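You operate a simulated robot arm through the tools that you are given. There is no shell and no other tool. Be economical: measure what you need, move in short steps, check, and stop when the job is done.

You are at the controls of a simulated robot arm. One attempt, no reset.

Task
Press the tap plunger two times. Put the purple striped sack on the top of the sample bench away on the shelf under the steel bench. Put the teal tub on the top of the sample bench away on the top of the steel bench. Press the call button to switch it on. Open the white door, take the tray from the sack bench top and leave it on the shelf of the counter's cupboard and shut the door again. Take the short blue bag from the top of the low table and put it on the steel ledge under the grey panel. Open the orange counter drawer. The order is free. Set down upright: purple striped sack.

Only the result counts: the job must be done as asked and must still hold three seconds after the hand-in. Knocking over, shifting, dropping, spilling or breaking anything else fails it.

Robot
A 6-joint arm with a two-finger parallel gripper on a trunk, on a base that drives. Base frame: it is fixed to the floor where the robot stands at the start and does not move with it; the origin is under the middle of the robot, x ahead of it, y to its left, z up; the surface under the hand at the start is at about z = 86. Readings come in cm, degrees, newtons and seconds.
With the tool pointing down near the work surface it reaches from about 26 to 68 cm from the robot's upright axis, wherever it stands. Its first joint turns from -166.0 to 166.0 degrees. Places, roughly: call button [80, -460, 110]; orange counter drawer [50, -570, 70]; purple striped sack [75, -200, 100]; shelf of the counter's cupboard [60, -500, 40]; shelf under the steel bench [-880, -210, 30]; short blue bag [-600, -450, 50]; steel ledge under the grey panel [-620, -810, 70]; tap plunger [50, -10, 90]; teal tub (20x20x9 cm) [70, -220, 90]; top of the steel bench [-880, -210, 70]; tray [-125, -650, 75]; white door [30, -500, 50]. Payload 1.57 kg.
Tool frame: the origin (TCP) lies between the finger pads and is the grasp point; the fingertips stand 3 cm ahead of it; z points along the fingers, y is the line along which they close. Largest opening 11 cm; finger width 2.4, thickness 1.2; the body of the gripper, 4.8 by 11.2 cm, starts 7.8 cm behind the TCP.
Orientation is that of the tool frame in the base frame, as a unit quaternion [x, y, z, w]. With the fingers straight down and closing along the base's y, the tool's x points along the base's -x, its y along +y and its z along -z.

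Tools
- The arm moves only by the tool step_arm. Its argument "commands" is a list of rows, each a list of 3 entries, a list of its own where there are three numbers: the shift along the base's x, y, z in units of 40 mm (1.0 is 40 mm), then the turn, a rotation vector about the base's x, y, z in units of 6 degrees (1.0 is 6 degrees), then the closure in counts, from 0 (fully open) to 255 (shut). In form: [[[tx, ty, tz], [ax, ay, az], gripper], ...]. A call has 1 to 12 rows; each row shifts and turns the commanded pose from where the row before left it. A call with a number of a shift or a turn outside -1 to 1 is refused whole. A row lasts 0.2 s, in which the tool goes at most 5 cm and 8.6 degrees; a call with a longer step from one row to the next is refused whole, and so is a gripper value outside its range. A pose out of reach is approached as far as the arm can. The call stops where the force on the tool passes 40 N (or 10 N more than at its start, if that is more) or the arm is blocked; 0.2 s more then pass. Each finger travels about 10.8 cm/s and halts on what it meets, pressing with about 42 N; the grip force reading is that of the motor and also rises with nothing between the fingers. The clock runs only during rows and for 0.2 s after the last one: add rows that do not move to give the fingers time. The reply holds the time, the measured pose of the TCP, the force on the tool along the base axes, the opening and the grip force, in the units named above and with some noise, with the torque about the TCP (base axes, N m) and any sound that the robot's microphone picked up.
- Cameras (640 x 400 px; columns grow to the right, rows downward): "scene" is now at [5.62, 11.2, 168.61]; the picture's right is [-0.36, -0.93, 0.00], its down [-0.67, 0.26, -0.70] and it looks along [0.65, -0.25, -0.71] (base axes); focal length 294 px, centre (320, 200). "wrist" rides on the gripper at [7, 1.6, -14.1] in the tool frame; the picture's right is [-0.23, 0.97, 0.00], its down [-0.85, -0.20, -0.48] and it looks along [-0.47, -0.11, 0.88] (tool axes); focal length 222 px, centre (320, 200).
- grab_frame(camera): a new picture of that camera. No time passes.
- lift_body(by): slides the trunk up (or, below 0, down) by that many cm; the arm and the scene camera ride with it, the base frame stays. It gives what a move gives, with no picture.
- steer(legs): drives the robot by 1 to 6 legs, each [ahead, left, turn to the left] in cm, cm and degrees, along the robot's own axes; the way and the turn of a leg run together, so that a leg with both is an arc; at most 150 cm and 180 degrees a leg. The arm and the cameras ride along, it lands a little off, and it stops where it bumps. It gives what a move gives.
- head_to(pan, tilt): turns the head with the scene camera to pan (to the left, within 120 degrees either way) and tilt (down, from -29 to 69), counted from straight ahead of the robot. It gives what a move gives.
- point_at(camera, pixels): for up to 12 pixels [column, row] of the newest picture of that camera ("zoom" is the newest enlarged one), the place [x, y, z] in the base frame of the surface seen there, good to about 0.2 cm. No time passes.
- enlarge(camera, box): a new picture of the part [left, top, right, bottom] of that camera's present view, enlarged. No time passes.
- finish_job(): hands the job in; it is judged then, once.

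Work in short steps. Measure before you move; look again where a grasp or a placing could have gone wrong, and mend it. You have 131 turns and 152 pictures in all, those below and enlarged ones among them. Open the gripper and draw the arm clear of the work before you hand the job in, unless the task says otherwise.

The tools are called as name(argument=value, ...) on one line, values as JSON. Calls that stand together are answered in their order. step_arm: Moves the arm, as the interface text tells. Its arguments: {"type":"object","properties":{"commands":{"type":"array","items":{"type":"array"}}},"required":["commands"]} The other tools are called the same way: lift_body (by) slides the trunk up or down; steer (legs) drives the base; head_to (pan, tilt) turns the head that bears the scene camera; grab_frame (camera) takes a picture; point_at (camera, pixels) gives the place of the surface under pixels of a picture; enlarge (camera, box) takes an enlarged picture of a part of a camera's view; finish_job () hands the job in.

At the start:

```text
t: 0.0
tcp_pos: [48.29, -8.01, 122.08]
tcp_rot: [0.0, 1.0, 0.001, 0.001]
contact_force: [-0.2, -0.8, 0.4]
wrist_torque: [0.0, -0.03, 0.02]
width: 10.99
grip_force: 0.1
trunk travel left (down, up): [-27.5, 31.5]
robot x, y, heading: [-0.16, -0.04, 0.0]
head pan, tilt: [-21.1, 45.6]
```

scene: 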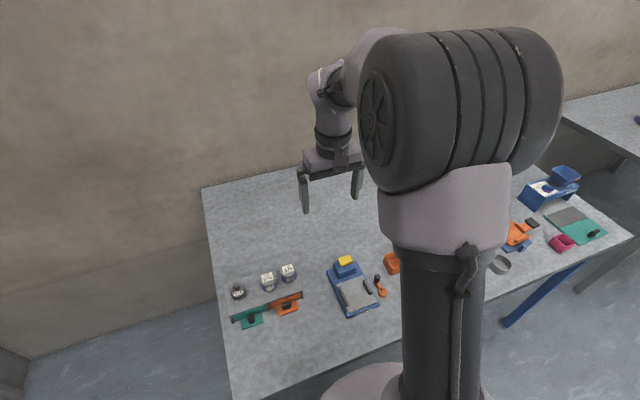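
wrist: 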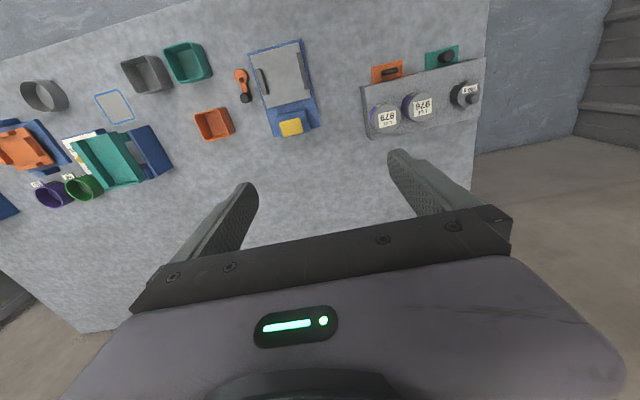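

I look closer at the table around the blue device with the yellow top (wrist ~[285,90]) to identify the tap plunger.

enlarge(camera="wrist", box=[180, 30, 500, 230])

enlarge(camera="scene", box=[200, 220, 420, 357])

```text
2.00 times, centred on (340, 130) of wrist
```

zoom: 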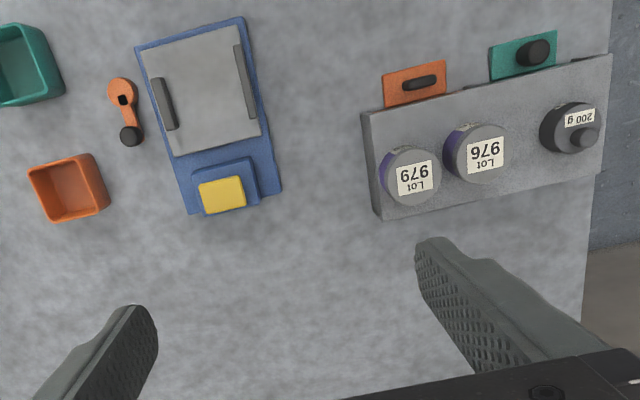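

```text
2.91 times, centred on (310, 288) of scene
```

zoom: 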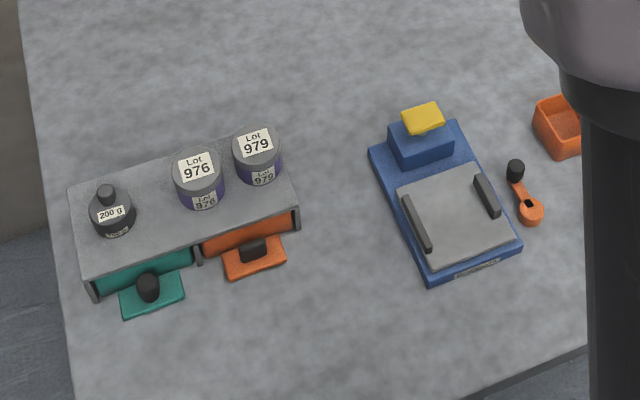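

The yellow cap (zoom [423,118]) on the blue device looks like the tap plunger; I measure it.

point_at(camera="zoom", pixels=[[423, 114], [410, 118], [438, 116], [425, 130], [422, 150], [455, 220], [515, 170], [530, 212], [460, 130], [476, 268], [575, 120]])

enlarge(camera="scene", box=[310, 240, 400, 330])

enlarge(camera="wrist", box=[0, 40, 220, 230])

```text
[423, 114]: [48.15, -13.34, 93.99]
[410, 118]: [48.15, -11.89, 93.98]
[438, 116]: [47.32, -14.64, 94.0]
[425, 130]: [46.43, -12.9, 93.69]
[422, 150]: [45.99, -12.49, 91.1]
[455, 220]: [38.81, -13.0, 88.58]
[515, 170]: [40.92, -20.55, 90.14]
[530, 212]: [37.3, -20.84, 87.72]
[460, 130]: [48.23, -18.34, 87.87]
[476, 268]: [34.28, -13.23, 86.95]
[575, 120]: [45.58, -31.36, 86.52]
```

```text
4.44 times, centred on (355, 285) of scene
```

zoom: 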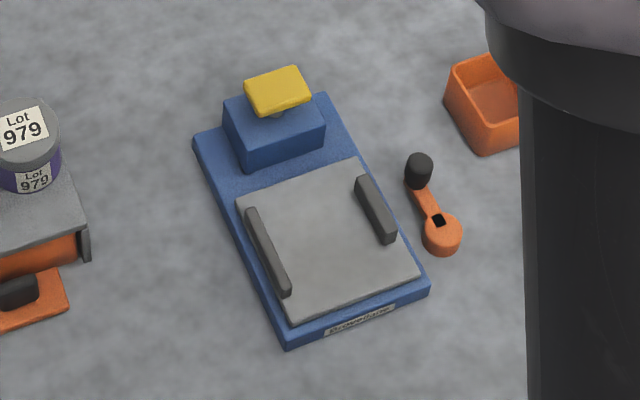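

```text
2.11 times, centred on (110, 135) of wrist
```

zoom: 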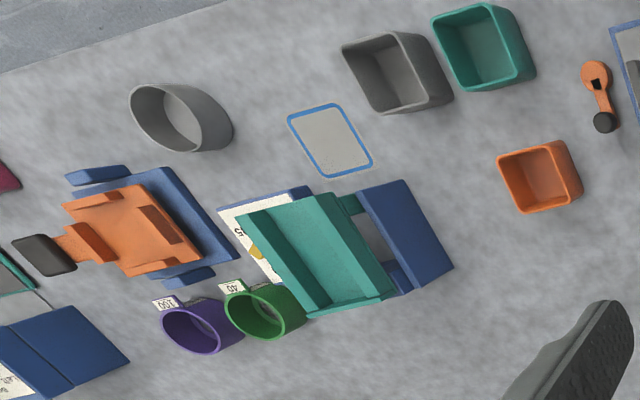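

Yellow cap centre about (47.8, -13.2, 94). I close the fingers and go above it.

step_arm(commands=[[[-0.1, -0.65, 0], [0, 0, 0], 255], [[0, -0.65, 0], [0, 0, 0], 255], [[0, 0, -1], [0, 0, 0], 255], [[0, 0, -1], [0, 0, 0], 255], [[0, 0, -1], [0, 0, 0], 255], [[0, 0, -1], [0, 0, 0], 255], [[0, 0, -1], [0, 0, 0], 255], [[0, 0, 0], [0, 0, 0], 255], [[0, 0, 0], [0, 0, 0], 255]])

grab_frame(camera="wrist")

```text
t: 2.0
tcp_pos: [48.14, -13.15, 101.96]
tcp_rot: [0.0, 1.0, 0.001, 0.0]
contact_force: [0.2, 0.3, -0.2]
wrist_torque: [-0.01, 0.03, 0.0]
width: 0.01
grip_force: 21.8
trunk travel left (down, up): [-27.5, 31.5]
robot x, y, heading: [-0.04, 0.07, -0.1]
head pan, tilt: [-21.1, 45.6]
```

```text
145 pictures are left
```

wrist: 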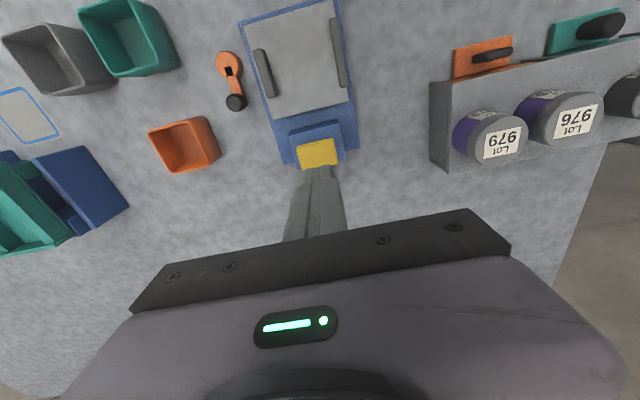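

Fingers are over the yellow cap. I press down in small steps, watching force and sound.

step_arm(commands=[[[0, 0, -0.7], [0, 0, 0], 255], [[0, 0, -0.3], [0, 0, 0], 255], [[0, 0, -0.12], [0, 0, 0], 255], [[0, 0, -0.12], [0, 0, 0], 255], [[0, 0, -0.12], [0, 0, 0], 255]])

```text
t: 3.2
tcp_pos: [47.96, -13.22, 96.75]
tcp_rot: [0.0, 1.0, 0.001, 0.001]
contact_force: [0.0, 0.3, 0.7]
wrist_torque: [-0.02, 0.01, -0.01]
width: 0.0
grip_force: 21.4
trunk travel left (down, up): [-27.5, 31.5]
robot x, y, heading: [0.47, -0.05, 0.1]
head pan, tilt: [-21.1, 45.6]
```

Just about touching; I continue down slowly.

step_arm(commands=[[[0, 0, -0.08], [0, 0, 0], 255], [[0, 0, -0.08], [0, 0, 0], 255], [[0, 0, -0.08], [0, 0, 0], 255], [[0, 0, -0.08], [0, 0, 0], 255]])

```text
t: 4.2
tcp_pos: [48.0, -13.28, 95.41]
tcp_rot: [-0.001, 1.0, 0.001, 0.001]
contact_force: [1.3, -0.1, 4.4]
wrist_torque: [0.01, -0.01, -0.03]
width: 0.0
grip_force: 21.3
trunk travel left (down, up): [-27.5, 31.5]
robot x, y, heading: [0.09, 0.29, 0.0]
head pan, tilt: [-21.1, 45.6]
heard: click
```

A click was heard: first press. I lift clear and press once more the same way.

step_arm(commands=[[[0, 0, 0.5], [0, 0, 0], 255], [[0, 0, 0.3], [0, 0, 0], 255], [[0, 0, 0], [0, 0, 0], 255], [[0, 0, 0], [0, 0, 0], 255]])

step_arm(commands=[[[0, 0, -0.48], [0, 0, 0], 255], [[0, 0, -0.08], [0, 0, 0], 255], [[0, 0, -0.08], [0, 0, 0], 255], [[0, 0, -0.08], [0, 0, 0], 255], [[0, 0, -0.08], [0, 0, 0], 255]])

```text
t: 5.2
tcp_pos: [47.99, -13.31, 98.73]
tcp_rot: [-0.001, 1.0, 0.002, 0.0]
contact_force: [-0.3, -0.3, 0.9]
wrist_torque: [0.01, 0.01, 0.05]
width: 0.0
grip_force: 21.6
trunk travel left (down, up): [-27.5, 31.5]
robot x, y, heading: [-0.08, 0.14, 0.0]
head pan, tilt: [-21.1, 45.6]
```

```text
t: 6.4
tcp_pos: [47.95, -13.21, 95.53]
tcp_rot: [-0.001, 1.0, 0.001, 0.001]
contact_force: [2.1, 1.8, 3.7]
wrist_torque: [0.03, 0.02, -0.01]
width: 0.02
grip_force: 20.9
trunk travel left (down, up): [-27.5, 31.5]
robot x, y, heading: [0.17, 0.27, -0.3]
head pan, tilt: [-21.1, 45.6]
heard: click
```

Second click heard. I raise the hand 26 cm straight up and look to the right.

step_arm(commands=[[[0, 0, 1], [0, 0, 0], 255], [[0, 0, 1], [0, 0, 0], 255], [[0, 0, 1], [0, 0, 0], 255], [[0, 0, 1], [0, 0, 0], 255], [[0, 0, 1], [0, 0, 0], 255], [[0, 0, 1], [0, 0, 0], 255], [[0, 0, 1], [0, 0, 0], 0], [[-1, 0, 0], [0, 0, 0], 0], [[-1, 0, 0], [0, 0, 0], 0]])

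head_to(pan=-75, tilt=25)

grab_frame(camera="scene")

```text
t: 8.4
tcp_pos: [39.98, -13.1, 123.39]
tcp_rot: [-0.001, 1.0, 0.001, 0.001]
contact_force: [-0.2, 0.2, -0.5]
wrist_torque: [-0.02, 0.0, -0.01]
width: 11.02
grip_force: 0.0
trunk travel left (down, up): [-27.5, 31.5]
robot x, y, heading: [-0.32, 0.47, -0.0]
head pan, tilt: [-21.1, 45.6]
```

```text
t: 9.6
tcp_pos: [40.15, -13.09, 123.41]
tcp_rot: [0.0, 1.0, 0.001, 0.0]
contact_force: [-0.2, 0.4, 0.5]
wrist_torque: [0.01, -0.01, 0.02]
width: 11.02
grip_force: 0.0
trunk travel left (down, up): [-27.5, 31.5]
robot x, y, heading: [-0.27, -0.06, 0.2]
head pan, tilt: [-75.0, 25.0]
```

```text
144 pictures are left
```

scene: 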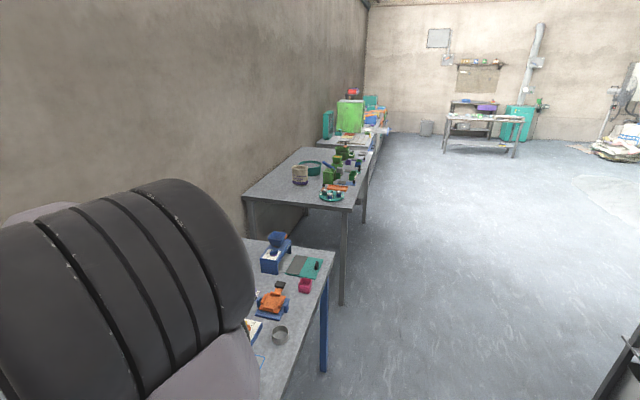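

I measure the layout: the sack bench ([300,175] sack, [310,168] tub) and its edges.

enlarge(camera="scene", box=[230, 80, 400, 220])

point_at(camera="scene", pixels=[[300, 176], [310, 168], [250, 196], [345, 210], [372, 152], [333, 248], [290, 380], [330, 190], [350, 115], [378, 190], [480, 125], [375, 165]])

```text
2.86 times, centred on (315, 150) of scene
```

zoom: 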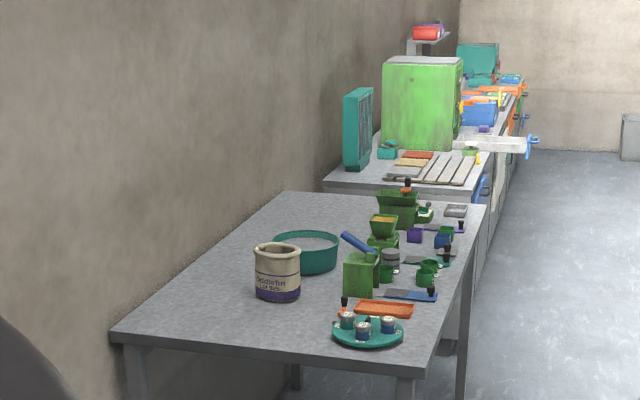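

```text
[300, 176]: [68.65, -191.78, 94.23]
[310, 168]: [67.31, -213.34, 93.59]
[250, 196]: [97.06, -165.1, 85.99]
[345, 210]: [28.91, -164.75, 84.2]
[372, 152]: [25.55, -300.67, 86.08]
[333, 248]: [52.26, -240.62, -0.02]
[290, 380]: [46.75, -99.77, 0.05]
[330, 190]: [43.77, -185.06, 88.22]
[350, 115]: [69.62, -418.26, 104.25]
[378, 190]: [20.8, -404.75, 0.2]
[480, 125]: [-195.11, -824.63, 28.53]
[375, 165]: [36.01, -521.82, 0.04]
```

I drive right along the benches to y ≈ -200, then look at the sack and tub closely.

steer(legs=[[0, -150, 0], [0, -48, 0]])

head_to(pan=0, tilt=48)

grab_frame(camera="scene")

grab_frame(camera="wrist")

```text
t: 19.4
tcp_pos: [40.71, -209.11, 123.39]
tcp_rot: [-0.001, 1.0, 0.0, -0.001]
contact_force: [-0.1, -0.1, -0.1]
wrist_torque: [0.02, -0.03, 0.0]
width: 11.02
grip_force: 0.1
trunk travel left (down, up): [-27.5, 31.5]
robot x, y, heading: [0.68, -195.85, -0.0]
head pan, tilt: [-75.0, 25.0]
```

```text
t: 20.9
tcp_pos: [40.71, -209.18, 123.35]
tcp_rot: [-0.002, 1.0, 0.001, 0.0]
contact_force: [0.9, -0.3, 0.2]
wrist_torque: [0.03, 0.02, 0.0]
width: 11.0
grip_force: 0.2
trunk travel left (down, up): [-27.5, 31.5]
robot x, y, heading: [0.83, -195.89, 0.2]
head pan, tilt: [0.0, 48.0]
```

```text
142 pictures are left
```

scene: 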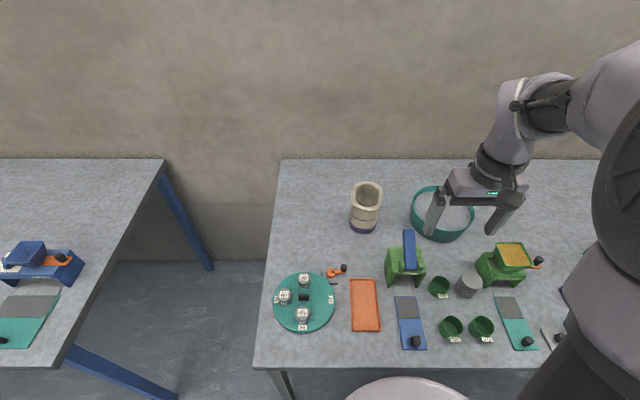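

```text
141 pictures are left
```

wrist: 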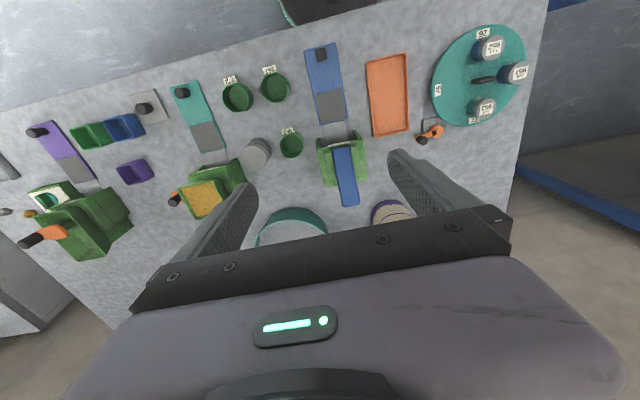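

enlarge(camera="scene", box=[330, 160, 490, 260])

```text
4.00 times, centred on (410, 210) of scene
```

zoom: 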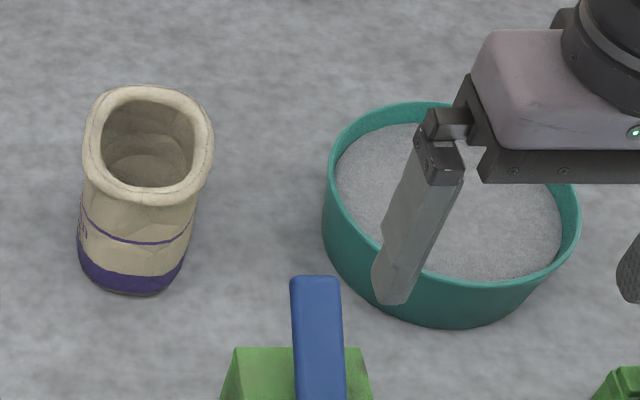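

The sack is a standing open-mouth bag (zoom [148,145]); the tub (zoom [450,210]) seems to hold grey stuff. I measure both.

point_at(camera="zoom", pixels=[[150, 92], [92, 140], [208, 150], [140, 196], [135, 285], [85, 250], [180, 262], [148, 165], [332, 180], [575, 215], [440, 107], [460, 282]])

point_at(camera="zoom", pixels=[[400, 160], [480, 240], [370, 150], [440, 320], [480, 210], [315, 290], [340, 310]])

```text
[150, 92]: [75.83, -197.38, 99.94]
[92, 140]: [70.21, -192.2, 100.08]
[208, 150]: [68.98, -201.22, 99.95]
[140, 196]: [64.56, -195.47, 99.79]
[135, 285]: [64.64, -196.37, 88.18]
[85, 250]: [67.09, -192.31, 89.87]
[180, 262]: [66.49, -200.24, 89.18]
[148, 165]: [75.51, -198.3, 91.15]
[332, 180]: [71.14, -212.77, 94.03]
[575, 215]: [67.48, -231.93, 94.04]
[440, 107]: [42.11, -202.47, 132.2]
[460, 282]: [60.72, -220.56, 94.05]
```

```text
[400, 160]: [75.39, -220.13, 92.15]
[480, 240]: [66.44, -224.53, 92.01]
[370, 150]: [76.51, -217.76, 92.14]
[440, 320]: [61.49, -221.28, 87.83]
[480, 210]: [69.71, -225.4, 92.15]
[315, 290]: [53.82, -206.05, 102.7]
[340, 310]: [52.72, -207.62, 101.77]
```

Sack ≈10 wide, 11 deep, top z=100, centre (70, -196.8). Before driving closer I check the base's front, seen at the bottom ([400,390]), against the bench edge.

point_at(camera="scene", pixels=[[400, 380], [400, 395], [360, 395], [440, 385], [400, 367], [300, 366]])

head_to(pan=20, tilt=69)

grab_frame(camera="scene")

```text
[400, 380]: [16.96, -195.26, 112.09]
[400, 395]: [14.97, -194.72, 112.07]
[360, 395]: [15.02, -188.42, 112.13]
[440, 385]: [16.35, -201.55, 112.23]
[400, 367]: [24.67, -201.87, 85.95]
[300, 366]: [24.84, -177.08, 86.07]
```

```text
t: 21.7
tcp_pos: [40.84, -209.1, 123.42]
tcp_rot: [-0.002, 1.0, 0.0, 0.0]
contact_force: [0.1, 0.4, 0.1]
wrist_torque: [0.0, -0.02, 0.03]
width: 10.98
grip_force: 0.1
trunk travel left (down, up): [-27.5, 31.5]
robot x, y, heading: [0.95, -196.07, 0.1]
head pan, tilt: [20.0, 68.8]
```

```text
139 pictures are left
```

scene: 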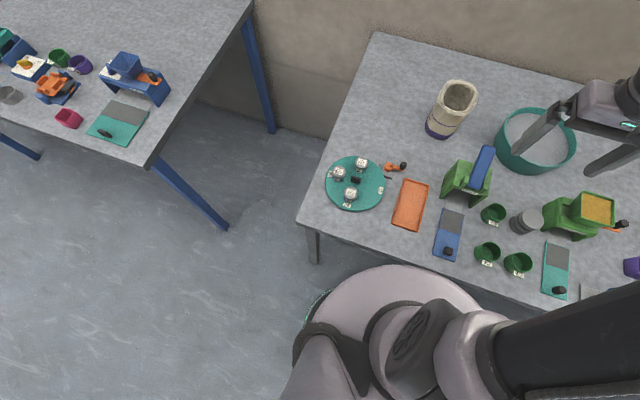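

The trunk body reaches x≈18 and the bench edge is at 24.7. I drive 4 cm ahead only and check that it doesn't bump.

steer(legs=[[4, 0, 0]])

point_at(camera="scene", pixels=[[320, 330], [390, 266]])

```text
t: 22.6
tcp_pos: [44.95, -209.05, 123.31]
tcp_rot: [-0.002, 1.0, 0.001, -0.001]
contact_force: [1.4, 0.0, -0.4]
wrist_torque: [0.0, 0.07, 0.0]
width: 11.0
grip_force: 0.1
trunk travel left (down, up): [-27.5, 31.5]
robot x, y, heading: [4.85, -195.99, 0.3]
head pan, tilt: [20.0, 68.8]
```

```text
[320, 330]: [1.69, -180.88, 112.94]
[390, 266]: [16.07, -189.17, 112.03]
```

Moved without contact. I bring the hand over the sack (to about (68,-196.8), z 123) and look with the wrist camera.

step_arm(commands=[[[0.9, 0.5, 0], [0, 0, 0], 0], [[0.9, 0.5, 0], [0, 0, 0], 0], [[0.9, 0.5, 0], [0, 0, 0], 0], [[0.9, 0.5, 0], [0, 0, 0], 0], [[0.9, 0.5, 0], [0, 0, 0], 0], [[0.9, 0.55, 0], [0, 0, 0], 0], [[0.85, 0, 0], [0, 0, 0], 0], [[0, 0, 0], [0, 0, 0], 0]])

grab_frame(camera="wrist")

head_to(pan=5, tilt=45)

grab_frame(camera="scene")

```text
t: 24.4
tcp_pos: [69.45, -196.84, 123.57]
tcp_rot: [-0.002, 1.0, 0.001, 0.0]
contact_force: [-0.2, 0.2, 0.3]
wrist_torque: [-0.01, -0.01, -0.02]
width: 11.0
grip_force: 0.1
trunk travel left (down, up): [-27.5, 31.5]
robot x, y, heading: [4.64, -196.06, 0.1]
head pan, tilt: [20.0, 68.8]
```

```text
138 pictures are left
```

wrist: 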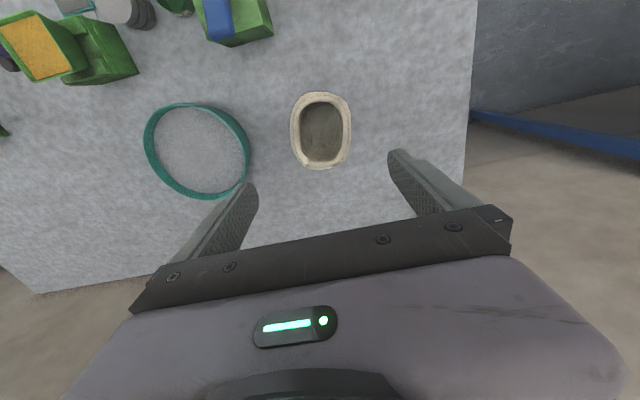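

```text
t: 25.3
tcp_pos: [69.53, -196.86, 123.45]
tcp_rot: [-0.001, 1.0, 0.001, 0.0]
contact_force: [0.1, -0.9, 0.0]
wrist_torque: [0.03, -0.03, 0.05]
width: 11.01
grip_force: 0.1
trunk travel left (down, up): [-27.5, 31.5]
robot x, y, heading: [4.52, -195.95, 0.3]
head pan, tilt: [5.0, 45.0]
```

```text
137 pictures are left
```

scene: 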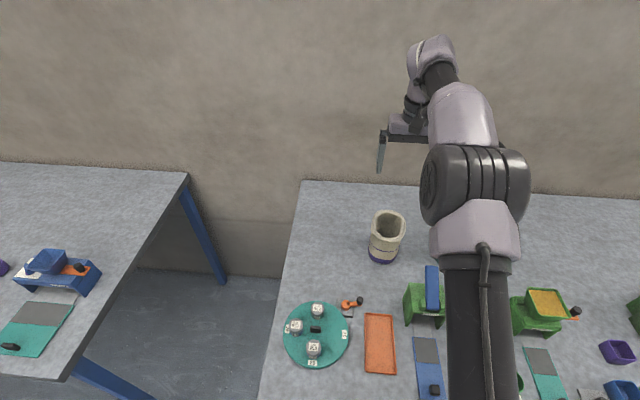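

I measure the sack rim from above in an enlarged wrist view.

enlarge(camera="wrist", box=[240, 80, 400, 180])

point_at(camera="zoom", pixels=[[208, 130], [204, 200], [215, 270], [438, 130], [440, 200], [430, 270], [320, 55], [320, 345], [240, 60], [400, 60], [250, 335], [385, 345]])

```text
4.00 times, centred on (320, 130) of wrist
```

zoom: 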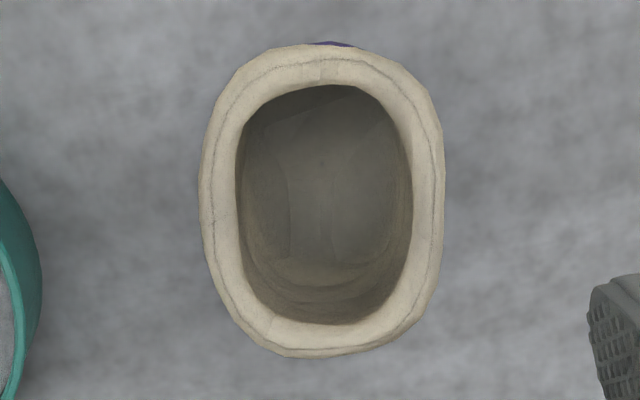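

```text
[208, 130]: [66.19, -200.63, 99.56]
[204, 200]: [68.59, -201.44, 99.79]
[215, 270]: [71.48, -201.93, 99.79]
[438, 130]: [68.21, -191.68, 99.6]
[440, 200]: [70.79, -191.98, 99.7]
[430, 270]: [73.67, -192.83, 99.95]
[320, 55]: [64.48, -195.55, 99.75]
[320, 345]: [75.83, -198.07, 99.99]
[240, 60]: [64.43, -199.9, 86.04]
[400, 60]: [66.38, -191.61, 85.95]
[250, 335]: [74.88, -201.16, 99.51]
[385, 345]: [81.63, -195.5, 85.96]
```

The sack's narrow axis (9.7 cm) is turned about -12.5°. Centre (70.1,-196.8). I turn the hand -12.5° and descend to z≈105 first (tips at 102).

step_arm(commands=[[[0.07, 0, -0.5], [0, 0, -0.7], 0], [[0.07, 0, -0.5], [0, 0, -0.7], 0], [[0, 0, -0.9], [0, 0, -0.7], 0], [[0, 0, -1], [0, 0, 0], 0], [[0, 0, -1], [0, 0, 0], 0], [[0, 0, -0.7], [0, 0, 0], 0], [[0, 0, 0], [0, 0, 0], 0]])

grab_frame(camera="wrist")

```text
t: 26.9
tcp_pos: [70.17, -196.89, 104.74]
tcp_rot: [0.108, 0.994, 0.002, 0.0]
contact_force: [0.0, -0.1, -0.2]
wrist_torque: [-0.03, 0.04, 0.03]
width: 10.99
grip_force: 0.0
trunk travel left (down, up): [-27.5, 31.5]
robot x, y, heading: [4.95, -195.68, 0.3]
head pan, tilt: [5.0, 45.0]
```

```text
135 pictures are left
```

wrist: 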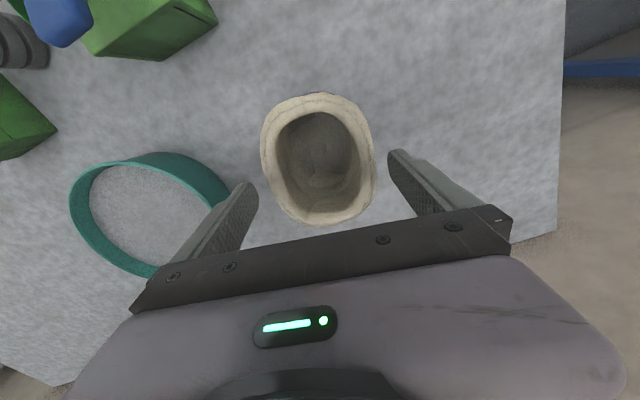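

Sack sits between the fingers. I descend to z≈93.6 slowly.

step_arm(commands=[[[0, 0, -0.7], [0, 0, 0], 0], [[0, 0, -0.7], [0, 0, 0], 0], [[0, 0, -0.7], [0, 0, 0], 0], [[0, 0, -0.68], [0, 0, 0], 0], [[0, 0, 0], [0, 0, 0], 0]])

step_arm(commands=[[[0, 0, 0], [0, 0, 0], 60], [[0, 0, 0], [0, 0, 0], 120], [[0, 0, 0], [0, 0, 0], 120], [[0, 0, 0], [0, 0, 0], 120]])

```text
t: 28.1
tcp_pos: [70.47, -196.71, 93.89]
tcp_rot: [0.108, 0.994, 0.001, 0.0]
contact_force: [0.3, -0.5, -0.2]
wrist_torque: [0.03, -0.01, 0.01]
width: 10.99
grip_force: 0.0
trunk travel left (down, up): [-27.5, 31.5]
robot x, y, heading: [4.71, -196.11, 0.3]
head pan, tilt: [5.0, 45.0]
```

```text
t: 29.1
tcp_pos: [70.46, -196.66, 93.86]
tcp_rot: [0.108, 0.994, 0.001, 0.0]
contact_force: [0.2, -0.3, 0.3]
wrist_torque: [0.03, -0.02, 0.01]
width: 9.0
grip_force: 42.1
trunk travel left (down, up): [-27.5, 31.5]
robot x, y, heading: [4.43, -195.88, 0.4]
head pan, tilt: [5.0, 45.0]
```

Gripped at 9.0 cm. I lift straight up and check.

step_arm(commands=[[[0, 0, 0.3], [0, 0, 0], 120], [[0, 0, 0.5], [0, 0, 0], 120], [[0, 0, 0.9], [0, 0, 0], 120], [[0, 0, 0.9], [0, 0, 0], 120], [[0, 0, 0.9], [0, 0, 0], 120], [[0, 0, 0.9], [0, 0, 0], 120], [[0, 0, 0.9], [0, 0, 0], 120], [[0, 0, 0.9], [0, 0, 0], 120], [[0, 0, 0.8], [0, 0, 0], 120], [[0, 0, 0], [0, 0, 0], 120]])

grab_frame(camera="scene")

```text
t: 31.3
tcp_pos: [70.2, -196.92, 121.98]
tcp_rot: [0.107, 0.994, 0.0, 0.001]
contact_force: [-0.2, 0.5, 0.2]
wrist_torque: [0.0, 0.04, 0.01]
width: 8.94
grip_force: 41.3
trunk travel left (down, up): [-27.5, 31.5]
robot x, y, heading: [4.51, -195.95, 0.2]
head pan, tilt: [5.0, 45.0]
```

```text
134 pictures are left
```

scene: 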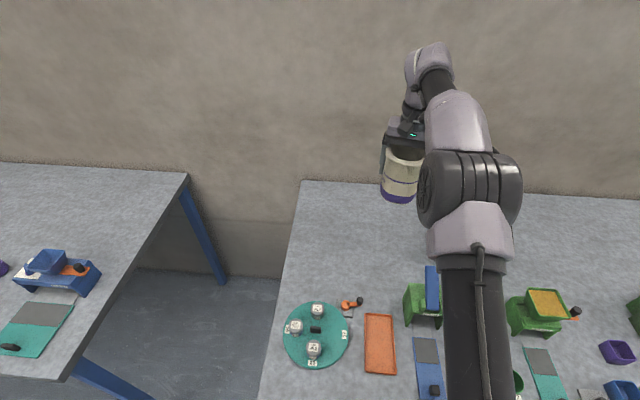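

The sack is held upright. I draw the arm in, back off from the bench, turn round, and look at the way toward the steel bench.

step_arm(commands=[[[-0.9, 0, 0], [0, 0, 0], 120], [[-0.9, 0, 0], [0, 0, 0], 120], [[-0.9, 0, 0], [0, 0, 0], 120], [[-0.9, 0, 0], [0, 0, 0], 120], [[-0.9, 0, 0], [0, 0, 0], 120], [[-0.9, 0, 0], [0, 0, 0], 120], [[-0.9, 0, 0], [0, 0, 0], 120], [[0, 0, 0], [0, 0, 0], 120]])

steer(legs=[[-60, 0, 0], [0, 0, 180]])

head_to(pan=40, tilt=15)

grab_frame(camera="scene")

head_to(pan=0, tilt=15)

grab_frame(camera="scene")

```text
t: 33.1
tcp_pos: [44.99, -197.04, 121.8]
tcp_rot: [0.108, 0.994, 0.001, 0.0]
contact_force: [-0.2, -0.6, -0.7]
wrist_torque: [0.0, 0.01, 0.02]
width: 8.97
grip_force: 42.1
trunk travel left (down, up): [-27.5, 31.5]
robot x, y, heading: [4.5, -195.81, 0.3]
head pan, tilt: [5.0, 45.0]
```

```text
t: 43.9
tcp_pos: [-94.87, -197.07, 121.88]
tcp_rot: [0.996, -0.087, 0.001, 0.001]
contact_force: [0.3, -0.2, -0.4]
wrist_torque: [-0.02, -0.05, 0.02]
width: 8.99
grip_force: 42.3
trunk travel left (down, up): [-27.5, 31.5]
robot x, y, heading: [-54.77, -196.49, -177.2]
head pan, tilt: [5.0, 45.0]
```

```text
t: 44.9
tcp_pos: [-95.07, -197.08, 121.81]
tcp_rot: [0.996, -0.086, 0.0, 0.001]
contact_force: [-0.1, -0.4, -0.2]
wrist_torque: [-0.01, 0.03, -0.02]
width: 8.98
grip_force: 41.9
trunk travel left (down, up): [-27.5, 31.5]
robot x, y, heading: [-54.55, -196.56, -177.4]
head pan, tilt: [40.0, 15.0]
```

```text
133 pictures are left
```

scene: 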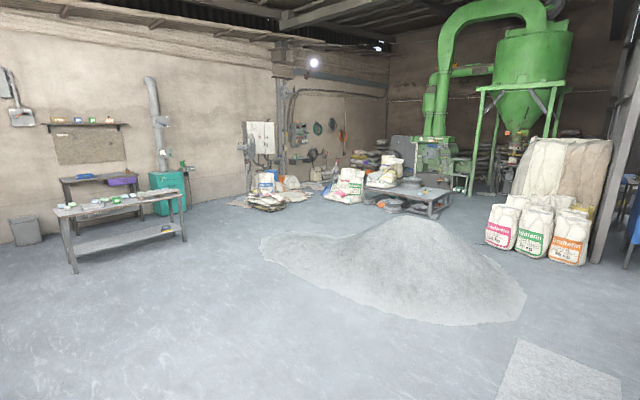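

```text
t: 46.0
tcp_pos: [-94.95, -196.97, 121.93]
tcp_rot: [0.996, -0.086, 0.0, 0.001]
contact_force: [-0.6, 0.5, -0.2]
wrist_torque: [0.0, 0.02, 0.01]
width: 8.96
grip_force: 41.9
trunk travel left (down, up): [-27.5, 31.5]
robot x, y, heading: [-54.64, -196.36, -177.3]
head pan, tilt: [0.0, 15.0]
```

```text
132 pictures are left
```

scene: 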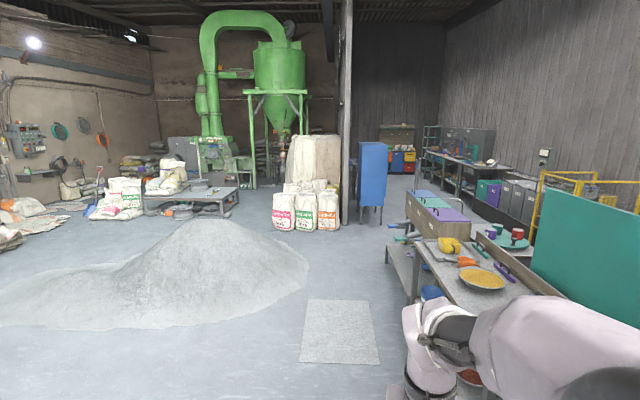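

I map the surroundings: pile, bags, post, blue cabinet, right-hand bench and back-room benches.

point_at(camera="scene", pixels=[[470, 155], [305, 275], [345, 330], [300, 230], [347, 225], [375, 215], [360, 190], [410, 240], [395, 262], [400, 150], [395, 180], [190, 192]])

point_at(camera="scene", pixels=[[410, 295], [480, 165], [440, 175], [380, 225], [395, 200], [230, 230], [150, 260], [480, 195], [450, 190], [425, 300]])

enlarge(camera="scene", box=[330, 110, 560, 260])

```text
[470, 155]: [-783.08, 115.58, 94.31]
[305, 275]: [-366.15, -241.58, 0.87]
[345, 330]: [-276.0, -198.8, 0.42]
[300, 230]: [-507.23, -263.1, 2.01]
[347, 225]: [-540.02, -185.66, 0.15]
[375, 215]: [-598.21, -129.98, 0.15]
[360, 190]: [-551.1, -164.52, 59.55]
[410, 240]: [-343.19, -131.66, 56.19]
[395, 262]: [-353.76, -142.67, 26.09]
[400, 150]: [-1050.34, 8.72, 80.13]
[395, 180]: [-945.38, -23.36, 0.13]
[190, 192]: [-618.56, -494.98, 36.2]
```

```text
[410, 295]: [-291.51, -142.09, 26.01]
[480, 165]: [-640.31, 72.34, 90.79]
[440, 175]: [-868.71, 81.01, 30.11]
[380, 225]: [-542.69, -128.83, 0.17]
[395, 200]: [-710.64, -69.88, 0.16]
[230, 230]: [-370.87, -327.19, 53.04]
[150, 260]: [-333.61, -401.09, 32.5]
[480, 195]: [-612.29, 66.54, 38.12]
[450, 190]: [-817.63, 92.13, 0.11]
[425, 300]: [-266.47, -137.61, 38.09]
```

```text
2.67 times, centred on (445, 185) of scene
```

zoom: 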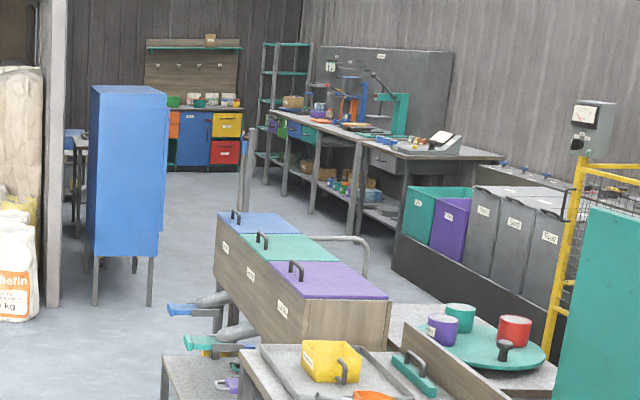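

I measure the mat, the table edges and the strip between post and cabinet where the steel bench should stand.

point_at(camera="scene", pixels=[[378, 362], [372, 301], [301, 361], [309, 300], [300, 300], [388, 330], [384, 305], [358, 198], [356, 170], [352, 185], [388, 262], [407, 190]])

enlarge(camera="scene", box=[335, 130, 415, 250])

head_to(pan=0, tilt=50)

grab_frame(camera="scene")

```text
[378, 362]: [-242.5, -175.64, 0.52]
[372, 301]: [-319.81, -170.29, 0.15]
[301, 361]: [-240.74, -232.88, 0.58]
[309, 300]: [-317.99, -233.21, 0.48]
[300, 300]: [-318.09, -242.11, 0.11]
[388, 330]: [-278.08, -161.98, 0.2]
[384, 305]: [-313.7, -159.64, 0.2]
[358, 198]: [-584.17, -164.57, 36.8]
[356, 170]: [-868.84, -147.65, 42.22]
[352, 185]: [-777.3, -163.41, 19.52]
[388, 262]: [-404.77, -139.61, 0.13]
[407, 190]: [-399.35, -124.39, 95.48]
```

```text
3.33 times, centred on (375, 190) of scene
```

zoom: 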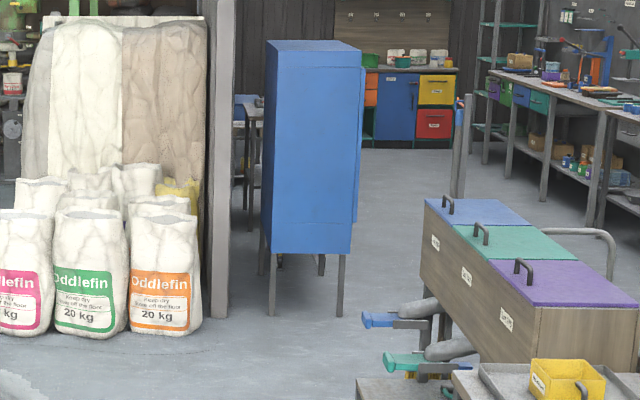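

```text
t: 47.0
tcp_pos: [-94.98, -196.99, 121.96]
tcp_rot: [0.996, -0.087, 0.0, 0.002]
contact_force: [0.1, -0.3, -0.6]
wrist_torque: [-0.02, -0.01, 0.0]
width: 8.96
grip_force: 42.1
trunk travel left (down, up): [-27.5, 31.5]
robot x, y, heading: [-54.47, -196.27, -177.5]
head pan, tilt: [0.0, 50.0]
```

```text
129 pictures are left
```

scene: 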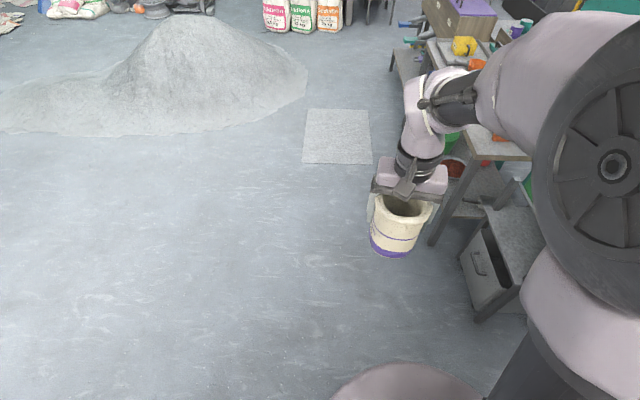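

I check what the pale rectangle on the floor ([337,135]) is, and the table legs to its right.

enlarge(camera="scene", box=[260, 60, 480, 197])

point_at(camera="zoom", pixels=[[220, 220], [230, 145], [132, 150], [120, 295], [325, 300], [318, 145], [345, 300], [345, 220], [130, 90], [60, 170], [385, 60], [375, 20]])

point_at(camera="scene", pixels=[[432, 243], [480, 322], [462, 262], [462, 140], [440, 205], [392, 70]])

```text
2.91 times, centred on (370, 128) of scene
```

zoom: 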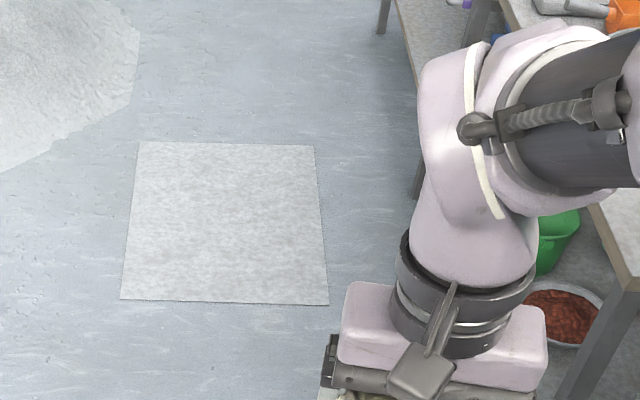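

```text
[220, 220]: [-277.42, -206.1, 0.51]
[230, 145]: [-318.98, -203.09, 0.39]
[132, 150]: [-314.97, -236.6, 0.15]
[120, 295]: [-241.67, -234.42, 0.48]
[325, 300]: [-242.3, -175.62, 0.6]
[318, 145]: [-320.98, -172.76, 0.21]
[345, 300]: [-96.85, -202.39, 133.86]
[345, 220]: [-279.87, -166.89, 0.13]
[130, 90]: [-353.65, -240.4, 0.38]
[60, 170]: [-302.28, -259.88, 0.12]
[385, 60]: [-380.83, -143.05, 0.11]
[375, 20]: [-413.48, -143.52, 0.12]
```

```text
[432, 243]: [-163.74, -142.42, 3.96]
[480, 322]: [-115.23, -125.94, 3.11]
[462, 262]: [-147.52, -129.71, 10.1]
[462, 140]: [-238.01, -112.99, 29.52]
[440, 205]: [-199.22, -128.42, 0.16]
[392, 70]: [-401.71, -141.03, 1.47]
```

The rectangle is a flat 4 mm sheet, wedged between pile and table; the way goes over it. I align with -x and drive at y≈-192 to x≈-420.

steer(legs=[[0, 0, -2.6], [150, -4, 0]])

steer(legs=[[150, 0, 0], [70, 0, 0]])

head_to(pan=-20, tilt=25)

grab_frame(camera="scene")

```text
refused: leg 2 is longer than a leg can be; nothing moved
```

```text
t: 57.9
tcp_pos: [-317.05, -207.98, 121.93]
tcp_rot: [0.996, -0.088, 0.0, 0.0]
contact_force: [0.1, 0.1, 0.6]
wrist_torque: [0.0, -0.04, 0.01]
width: 8.96
grip_force: 42.1
trunk travel left (down, up): [-27.5, 31.5]
robot x, y, heading: [-276.57, -207.42, -177.7]
head pan, tilt: [0.0, 50.0]
```

```text
t: 58.8
tcp_pos: [-317.08, -207.87, 121.89]
tcp_rot: [0.996, -0.088, 0.0, 0.001]
contact_force: [0.8, -1.2, -0.2]
wrist_torque: [0.0, -0.01, -0.02]
width: 8.95
grip_force: 42.1
trunk travel left (down, up): [-27.5, 31.5]
robot x, y, heading: [-276.74, -207.32, -177.5]
head pan, tilt: [-20.0, 25.0]
```

```text
127 pictures are left
```

scene: 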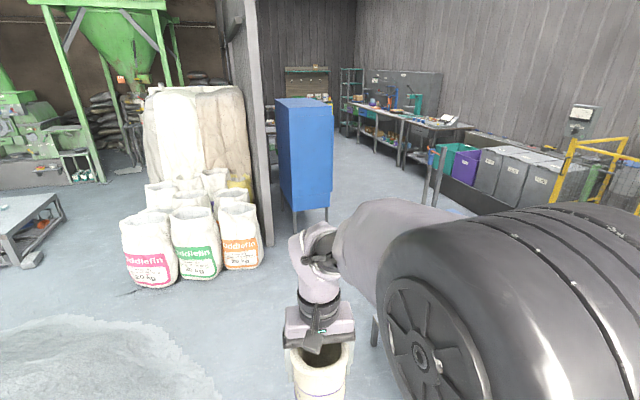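

Driving over the sheet works. I measure the two poles at [432,180], cabinet and bench edges.

point_at(camera="scene", pixels=[[427, 203], [438, 200], [440, 160], [300, 205], [327, 205], [295, 232], [327, 220], [375, 340], [268, 240], [246, 262], [410, 190], [340, 165]])

enlarge(camera="scene", box=[240, 60, 480, 240])

```text
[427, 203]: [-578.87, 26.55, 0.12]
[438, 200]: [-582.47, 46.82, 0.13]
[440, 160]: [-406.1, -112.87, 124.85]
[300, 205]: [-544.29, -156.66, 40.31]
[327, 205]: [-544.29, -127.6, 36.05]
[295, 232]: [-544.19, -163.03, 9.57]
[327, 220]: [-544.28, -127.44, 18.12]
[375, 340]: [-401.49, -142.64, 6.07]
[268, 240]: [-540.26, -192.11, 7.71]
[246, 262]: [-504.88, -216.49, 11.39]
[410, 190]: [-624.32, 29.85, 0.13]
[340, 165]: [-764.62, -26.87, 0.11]
```

```text
2.22 times, centred on (360, 150) of scene
```

zoom: 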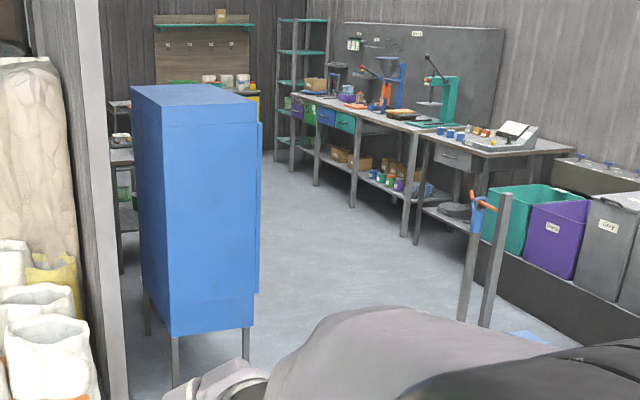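

Path: straight to x≈-440, then sideways right to y≈-62, then ahead past the cabinet's right side (y -120) to x≈-740.

steer(legs=[[0, 0, -2.5], [148, 0, 0], [16, 0, 0], [0, -145, 0], [148, 0, 0], [148, 0, 0]])

head_to(pan=40, tilt=30)

grab_frame(camera="scene")

```text
t: 88.4
tcp_pos: [-781.91, -67.06, 121.91]
tcp_rot: [0.995, -0.103, 0.0, 0.001]
contact_force: [-0.3, 0.0, 0.2]
wrist_torque: [0.04, 0.02, -0.01]
width: 8.97
grip_force: 42.2
trunk travel left (down, up): [-27.5, 31.5]
robot x, y, heading: [-741.49, -67.8, -179.0]
head pan, tilt: [-20.0, 25.0]
```

```text
t: 89.7
tcp_pos: [-781.96, -66.87, 121.93]
tcp_rot: [0.995, -0.103, 0.0, 0.001]
contact_force: [-0.2, -0.2, -0.3]
wrist_torque: [-0.01, 0.04, -0.03]
width: 8.96
grip_force: 41.7
trunk travel left (down, up): [-27.5, 31.5]
robot x, y, heading: [-741.59, -68.01, -179.3]
head pan, tilt: [40.0, 30.0]
```

```text
125 pictures are left
```

scene: 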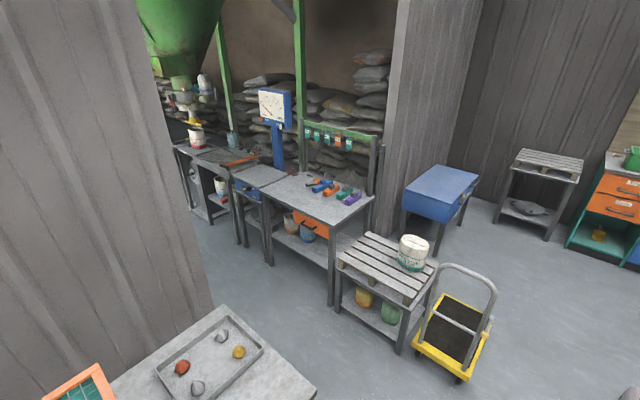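

Candidates for the steel bench: the slatted one [390,265] and the tool bench [310,200]. I measure.

point_at(camera="scene", pixels=[[375, 255], [370, 310], [340, 262], [407, 305], [375, 240], [300, 205], [300, 245], [335, 215], [455, 310], [440, 185], [545, 165], [220, 370]])

enlarge(camera="scene", box=[260, 160, 520, 390])

```text
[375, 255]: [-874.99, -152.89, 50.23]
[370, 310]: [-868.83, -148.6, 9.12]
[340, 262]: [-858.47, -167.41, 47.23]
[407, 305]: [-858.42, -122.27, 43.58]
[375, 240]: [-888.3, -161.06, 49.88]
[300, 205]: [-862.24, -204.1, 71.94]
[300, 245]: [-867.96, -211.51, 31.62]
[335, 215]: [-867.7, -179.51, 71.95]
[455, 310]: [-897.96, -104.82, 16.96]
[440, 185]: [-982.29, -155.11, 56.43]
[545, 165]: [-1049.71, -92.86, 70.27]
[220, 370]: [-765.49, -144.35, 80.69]
```

```text
1.74 times, centred on (390, 275) of scene
```

zoom: 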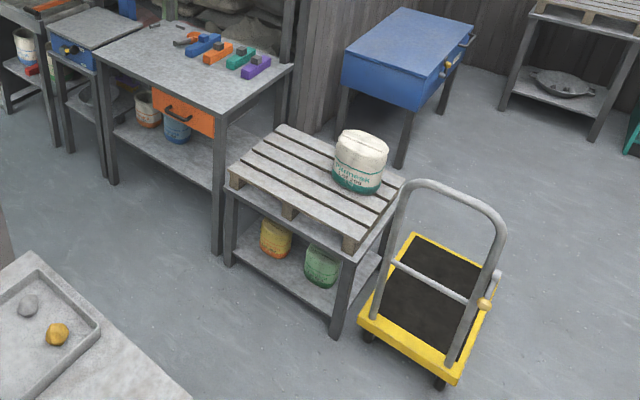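

The steel bench (top z≈72, shelf z≈31.6, orange drawer) stands behind the pallet table. I measure its corners and the aisle in front.

point_at(camera="zoom", pixels=[[100, 55], [290, 70], [217, 117], [168, 24], [217, 250], [112, 183], [120, 130], [210, 185], [140, 380], [195, 395], [190, 105], [240, 262]])

head_to(pan=65, tilt=45)

grab_frame(camera="scene")

```text
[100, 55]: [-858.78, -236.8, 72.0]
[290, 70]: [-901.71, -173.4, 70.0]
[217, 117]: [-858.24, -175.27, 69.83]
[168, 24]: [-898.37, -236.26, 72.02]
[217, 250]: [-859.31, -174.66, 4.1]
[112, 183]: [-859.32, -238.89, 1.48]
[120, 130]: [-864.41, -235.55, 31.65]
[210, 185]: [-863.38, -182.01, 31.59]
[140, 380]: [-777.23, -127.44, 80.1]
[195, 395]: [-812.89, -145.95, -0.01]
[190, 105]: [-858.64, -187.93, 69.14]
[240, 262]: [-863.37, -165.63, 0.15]
```

```text
t: 90.6
tcp_pos: [-781.87, -66.88, 121.93]
tcp_rot: [0.995, -0.103, 0.0, 0.001]
contact_force: [0.0, -0.4, -0.5]
wrist_torque: [0.01, 0.0, 0.0]
width: 8.97
grip_force: 41.3
trunk travel left (down, up): [-27.5, 31.5]
robot x, y, heading: [-741.53, -67.58, -179.3]
head pan, tilt: [65.0, 45.0]
```

```text
123 pictures are left
```

scene: 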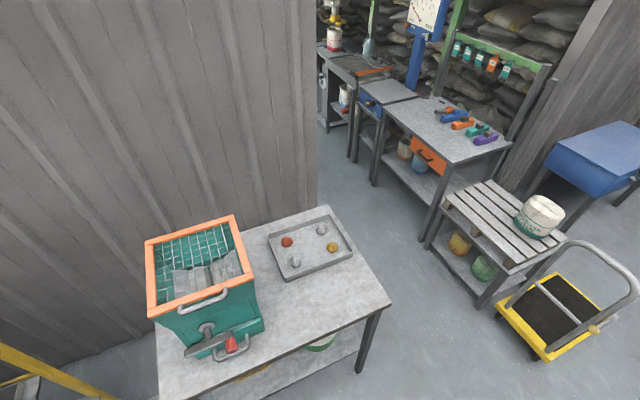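

I measure the aisle, wall end, and what lies on the shelf and top of the steel bench.

point_at(camera="scene", pixels=[[318, 190], [305, 190], [330, 210], [390, 300], [400, 240], [360, 365], [375, 310], [345, 150], [335, 120], [425, 235], [365, 180], [440, 260]])

enlarge(camera="scene", box=[310, 60, 530, 260])

point_at(camera="zoom", pixels=[[280, 260], [325, 290], [275, 235], [325, 280], [340, 230], [300, 215], [385, 310], [360, 330], [370, 170], [430, 210], [400, 290], [345, 275]])

```text
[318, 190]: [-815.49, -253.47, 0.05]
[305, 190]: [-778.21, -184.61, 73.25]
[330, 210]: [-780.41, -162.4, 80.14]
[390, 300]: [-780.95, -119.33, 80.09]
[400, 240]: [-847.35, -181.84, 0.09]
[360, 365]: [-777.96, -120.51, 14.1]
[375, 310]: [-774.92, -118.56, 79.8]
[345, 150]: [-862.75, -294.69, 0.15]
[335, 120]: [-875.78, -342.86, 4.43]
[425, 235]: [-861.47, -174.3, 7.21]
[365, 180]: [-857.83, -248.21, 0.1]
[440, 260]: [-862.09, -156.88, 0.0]
```

```text
2.00 times, centred on (420, 160) of scene
```

zoom: 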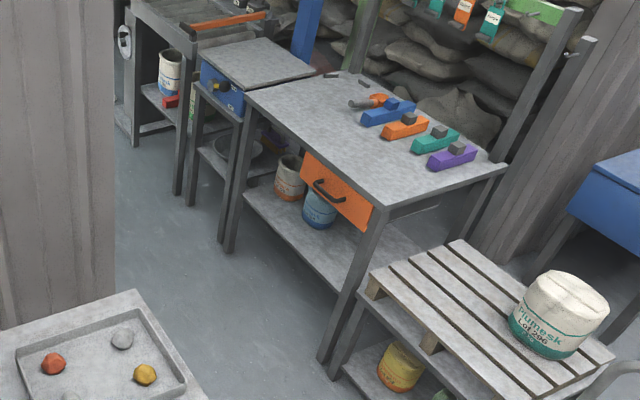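

```text
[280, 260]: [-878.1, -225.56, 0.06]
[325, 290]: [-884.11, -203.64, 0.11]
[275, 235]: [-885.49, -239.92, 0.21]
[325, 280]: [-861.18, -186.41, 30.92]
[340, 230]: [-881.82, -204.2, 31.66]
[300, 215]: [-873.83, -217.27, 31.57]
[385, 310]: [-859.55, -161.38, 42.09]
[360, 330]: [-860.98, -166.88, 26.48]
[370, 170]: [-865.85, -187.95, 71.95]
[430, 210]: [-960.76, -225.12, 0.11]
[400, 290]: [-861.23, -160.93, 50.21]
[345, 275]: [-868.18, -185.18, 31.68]
```

I drive into the aisle between sifter table (edge x -780) and steel bench (front x -858): to x≈-818, then sideways left to y≈-198.

steer(legs=[[0, 0, -0.8], [76, 0, 0], [0, 60, 0], [0, 68, 0]])

head_to(pan=0, tilt=55)

grab_frame(camera="scene")

```text
t: 101.5
tcp_pos: [-856.83, -197.28, 121.91]
tcp_rot: [0.995, -0.099, -0.001, 0.001]
contact_force: [-0.1, -0.6, -0.7]
wrist_torque: [0.01, 0.0, 0.01]
width: 8.96
grip_force: 42.1
trunk travel left (down, up): [-27.5, 31.5]
robot x, y, heading: [-816.43, -197.52, -178.8]
head pan, tilt: [65.0, 45.0]
```

```text
t: 102.8
tcp_pos: [-856.85, -197.26, 121.77]
tcp_rot: [0.995, -0.099, -0.001, 0.001]
contact_force: [0.6, -0.6, -0.7]
wrist_torque: [0.02, 0.02, -0.03]
width: 8.97
grip_force: 41.7
trunk travel left (down, up): [-27.5, 31.5]
robot x, y, heading: [-816.31, -197.67, -178.6]
head pan, tilt: [0.0, 55.0]
```

```text
121 pictures are left
```

scene: 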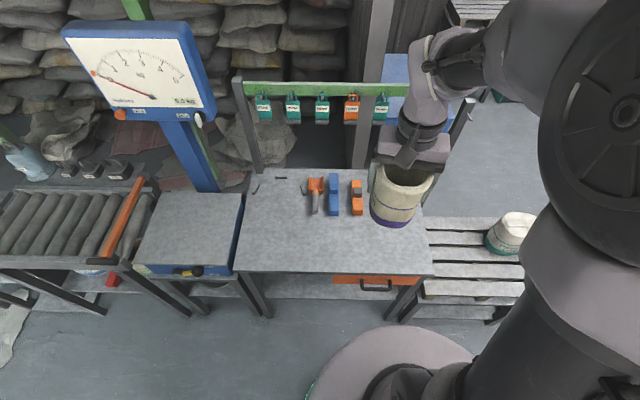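

I measure free space on the bench top and the drawer/shelf front.

point_at(camera="scene", pixels=[[317, 214], [334, 216], [357, 216], [275, 180], [306, 190], [242, 270], [425, 274], [370, 283], [340, 283], [300, 260], [300, 285], [268, 310]])

```text
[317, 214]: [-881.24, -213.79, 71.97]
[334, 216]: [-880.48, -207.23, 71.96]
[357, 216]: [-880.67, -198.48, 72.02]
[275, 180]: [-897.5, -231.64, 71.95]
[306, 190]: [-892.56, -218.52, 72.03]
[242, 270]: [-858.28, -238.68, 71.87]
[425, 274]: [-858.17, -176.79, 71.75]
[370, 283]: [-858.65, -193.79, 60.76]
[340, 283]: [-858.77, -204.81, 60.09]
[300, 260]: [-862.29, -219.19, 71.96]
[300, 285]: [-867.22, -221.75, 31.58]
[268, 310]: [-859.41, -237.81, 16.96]
```

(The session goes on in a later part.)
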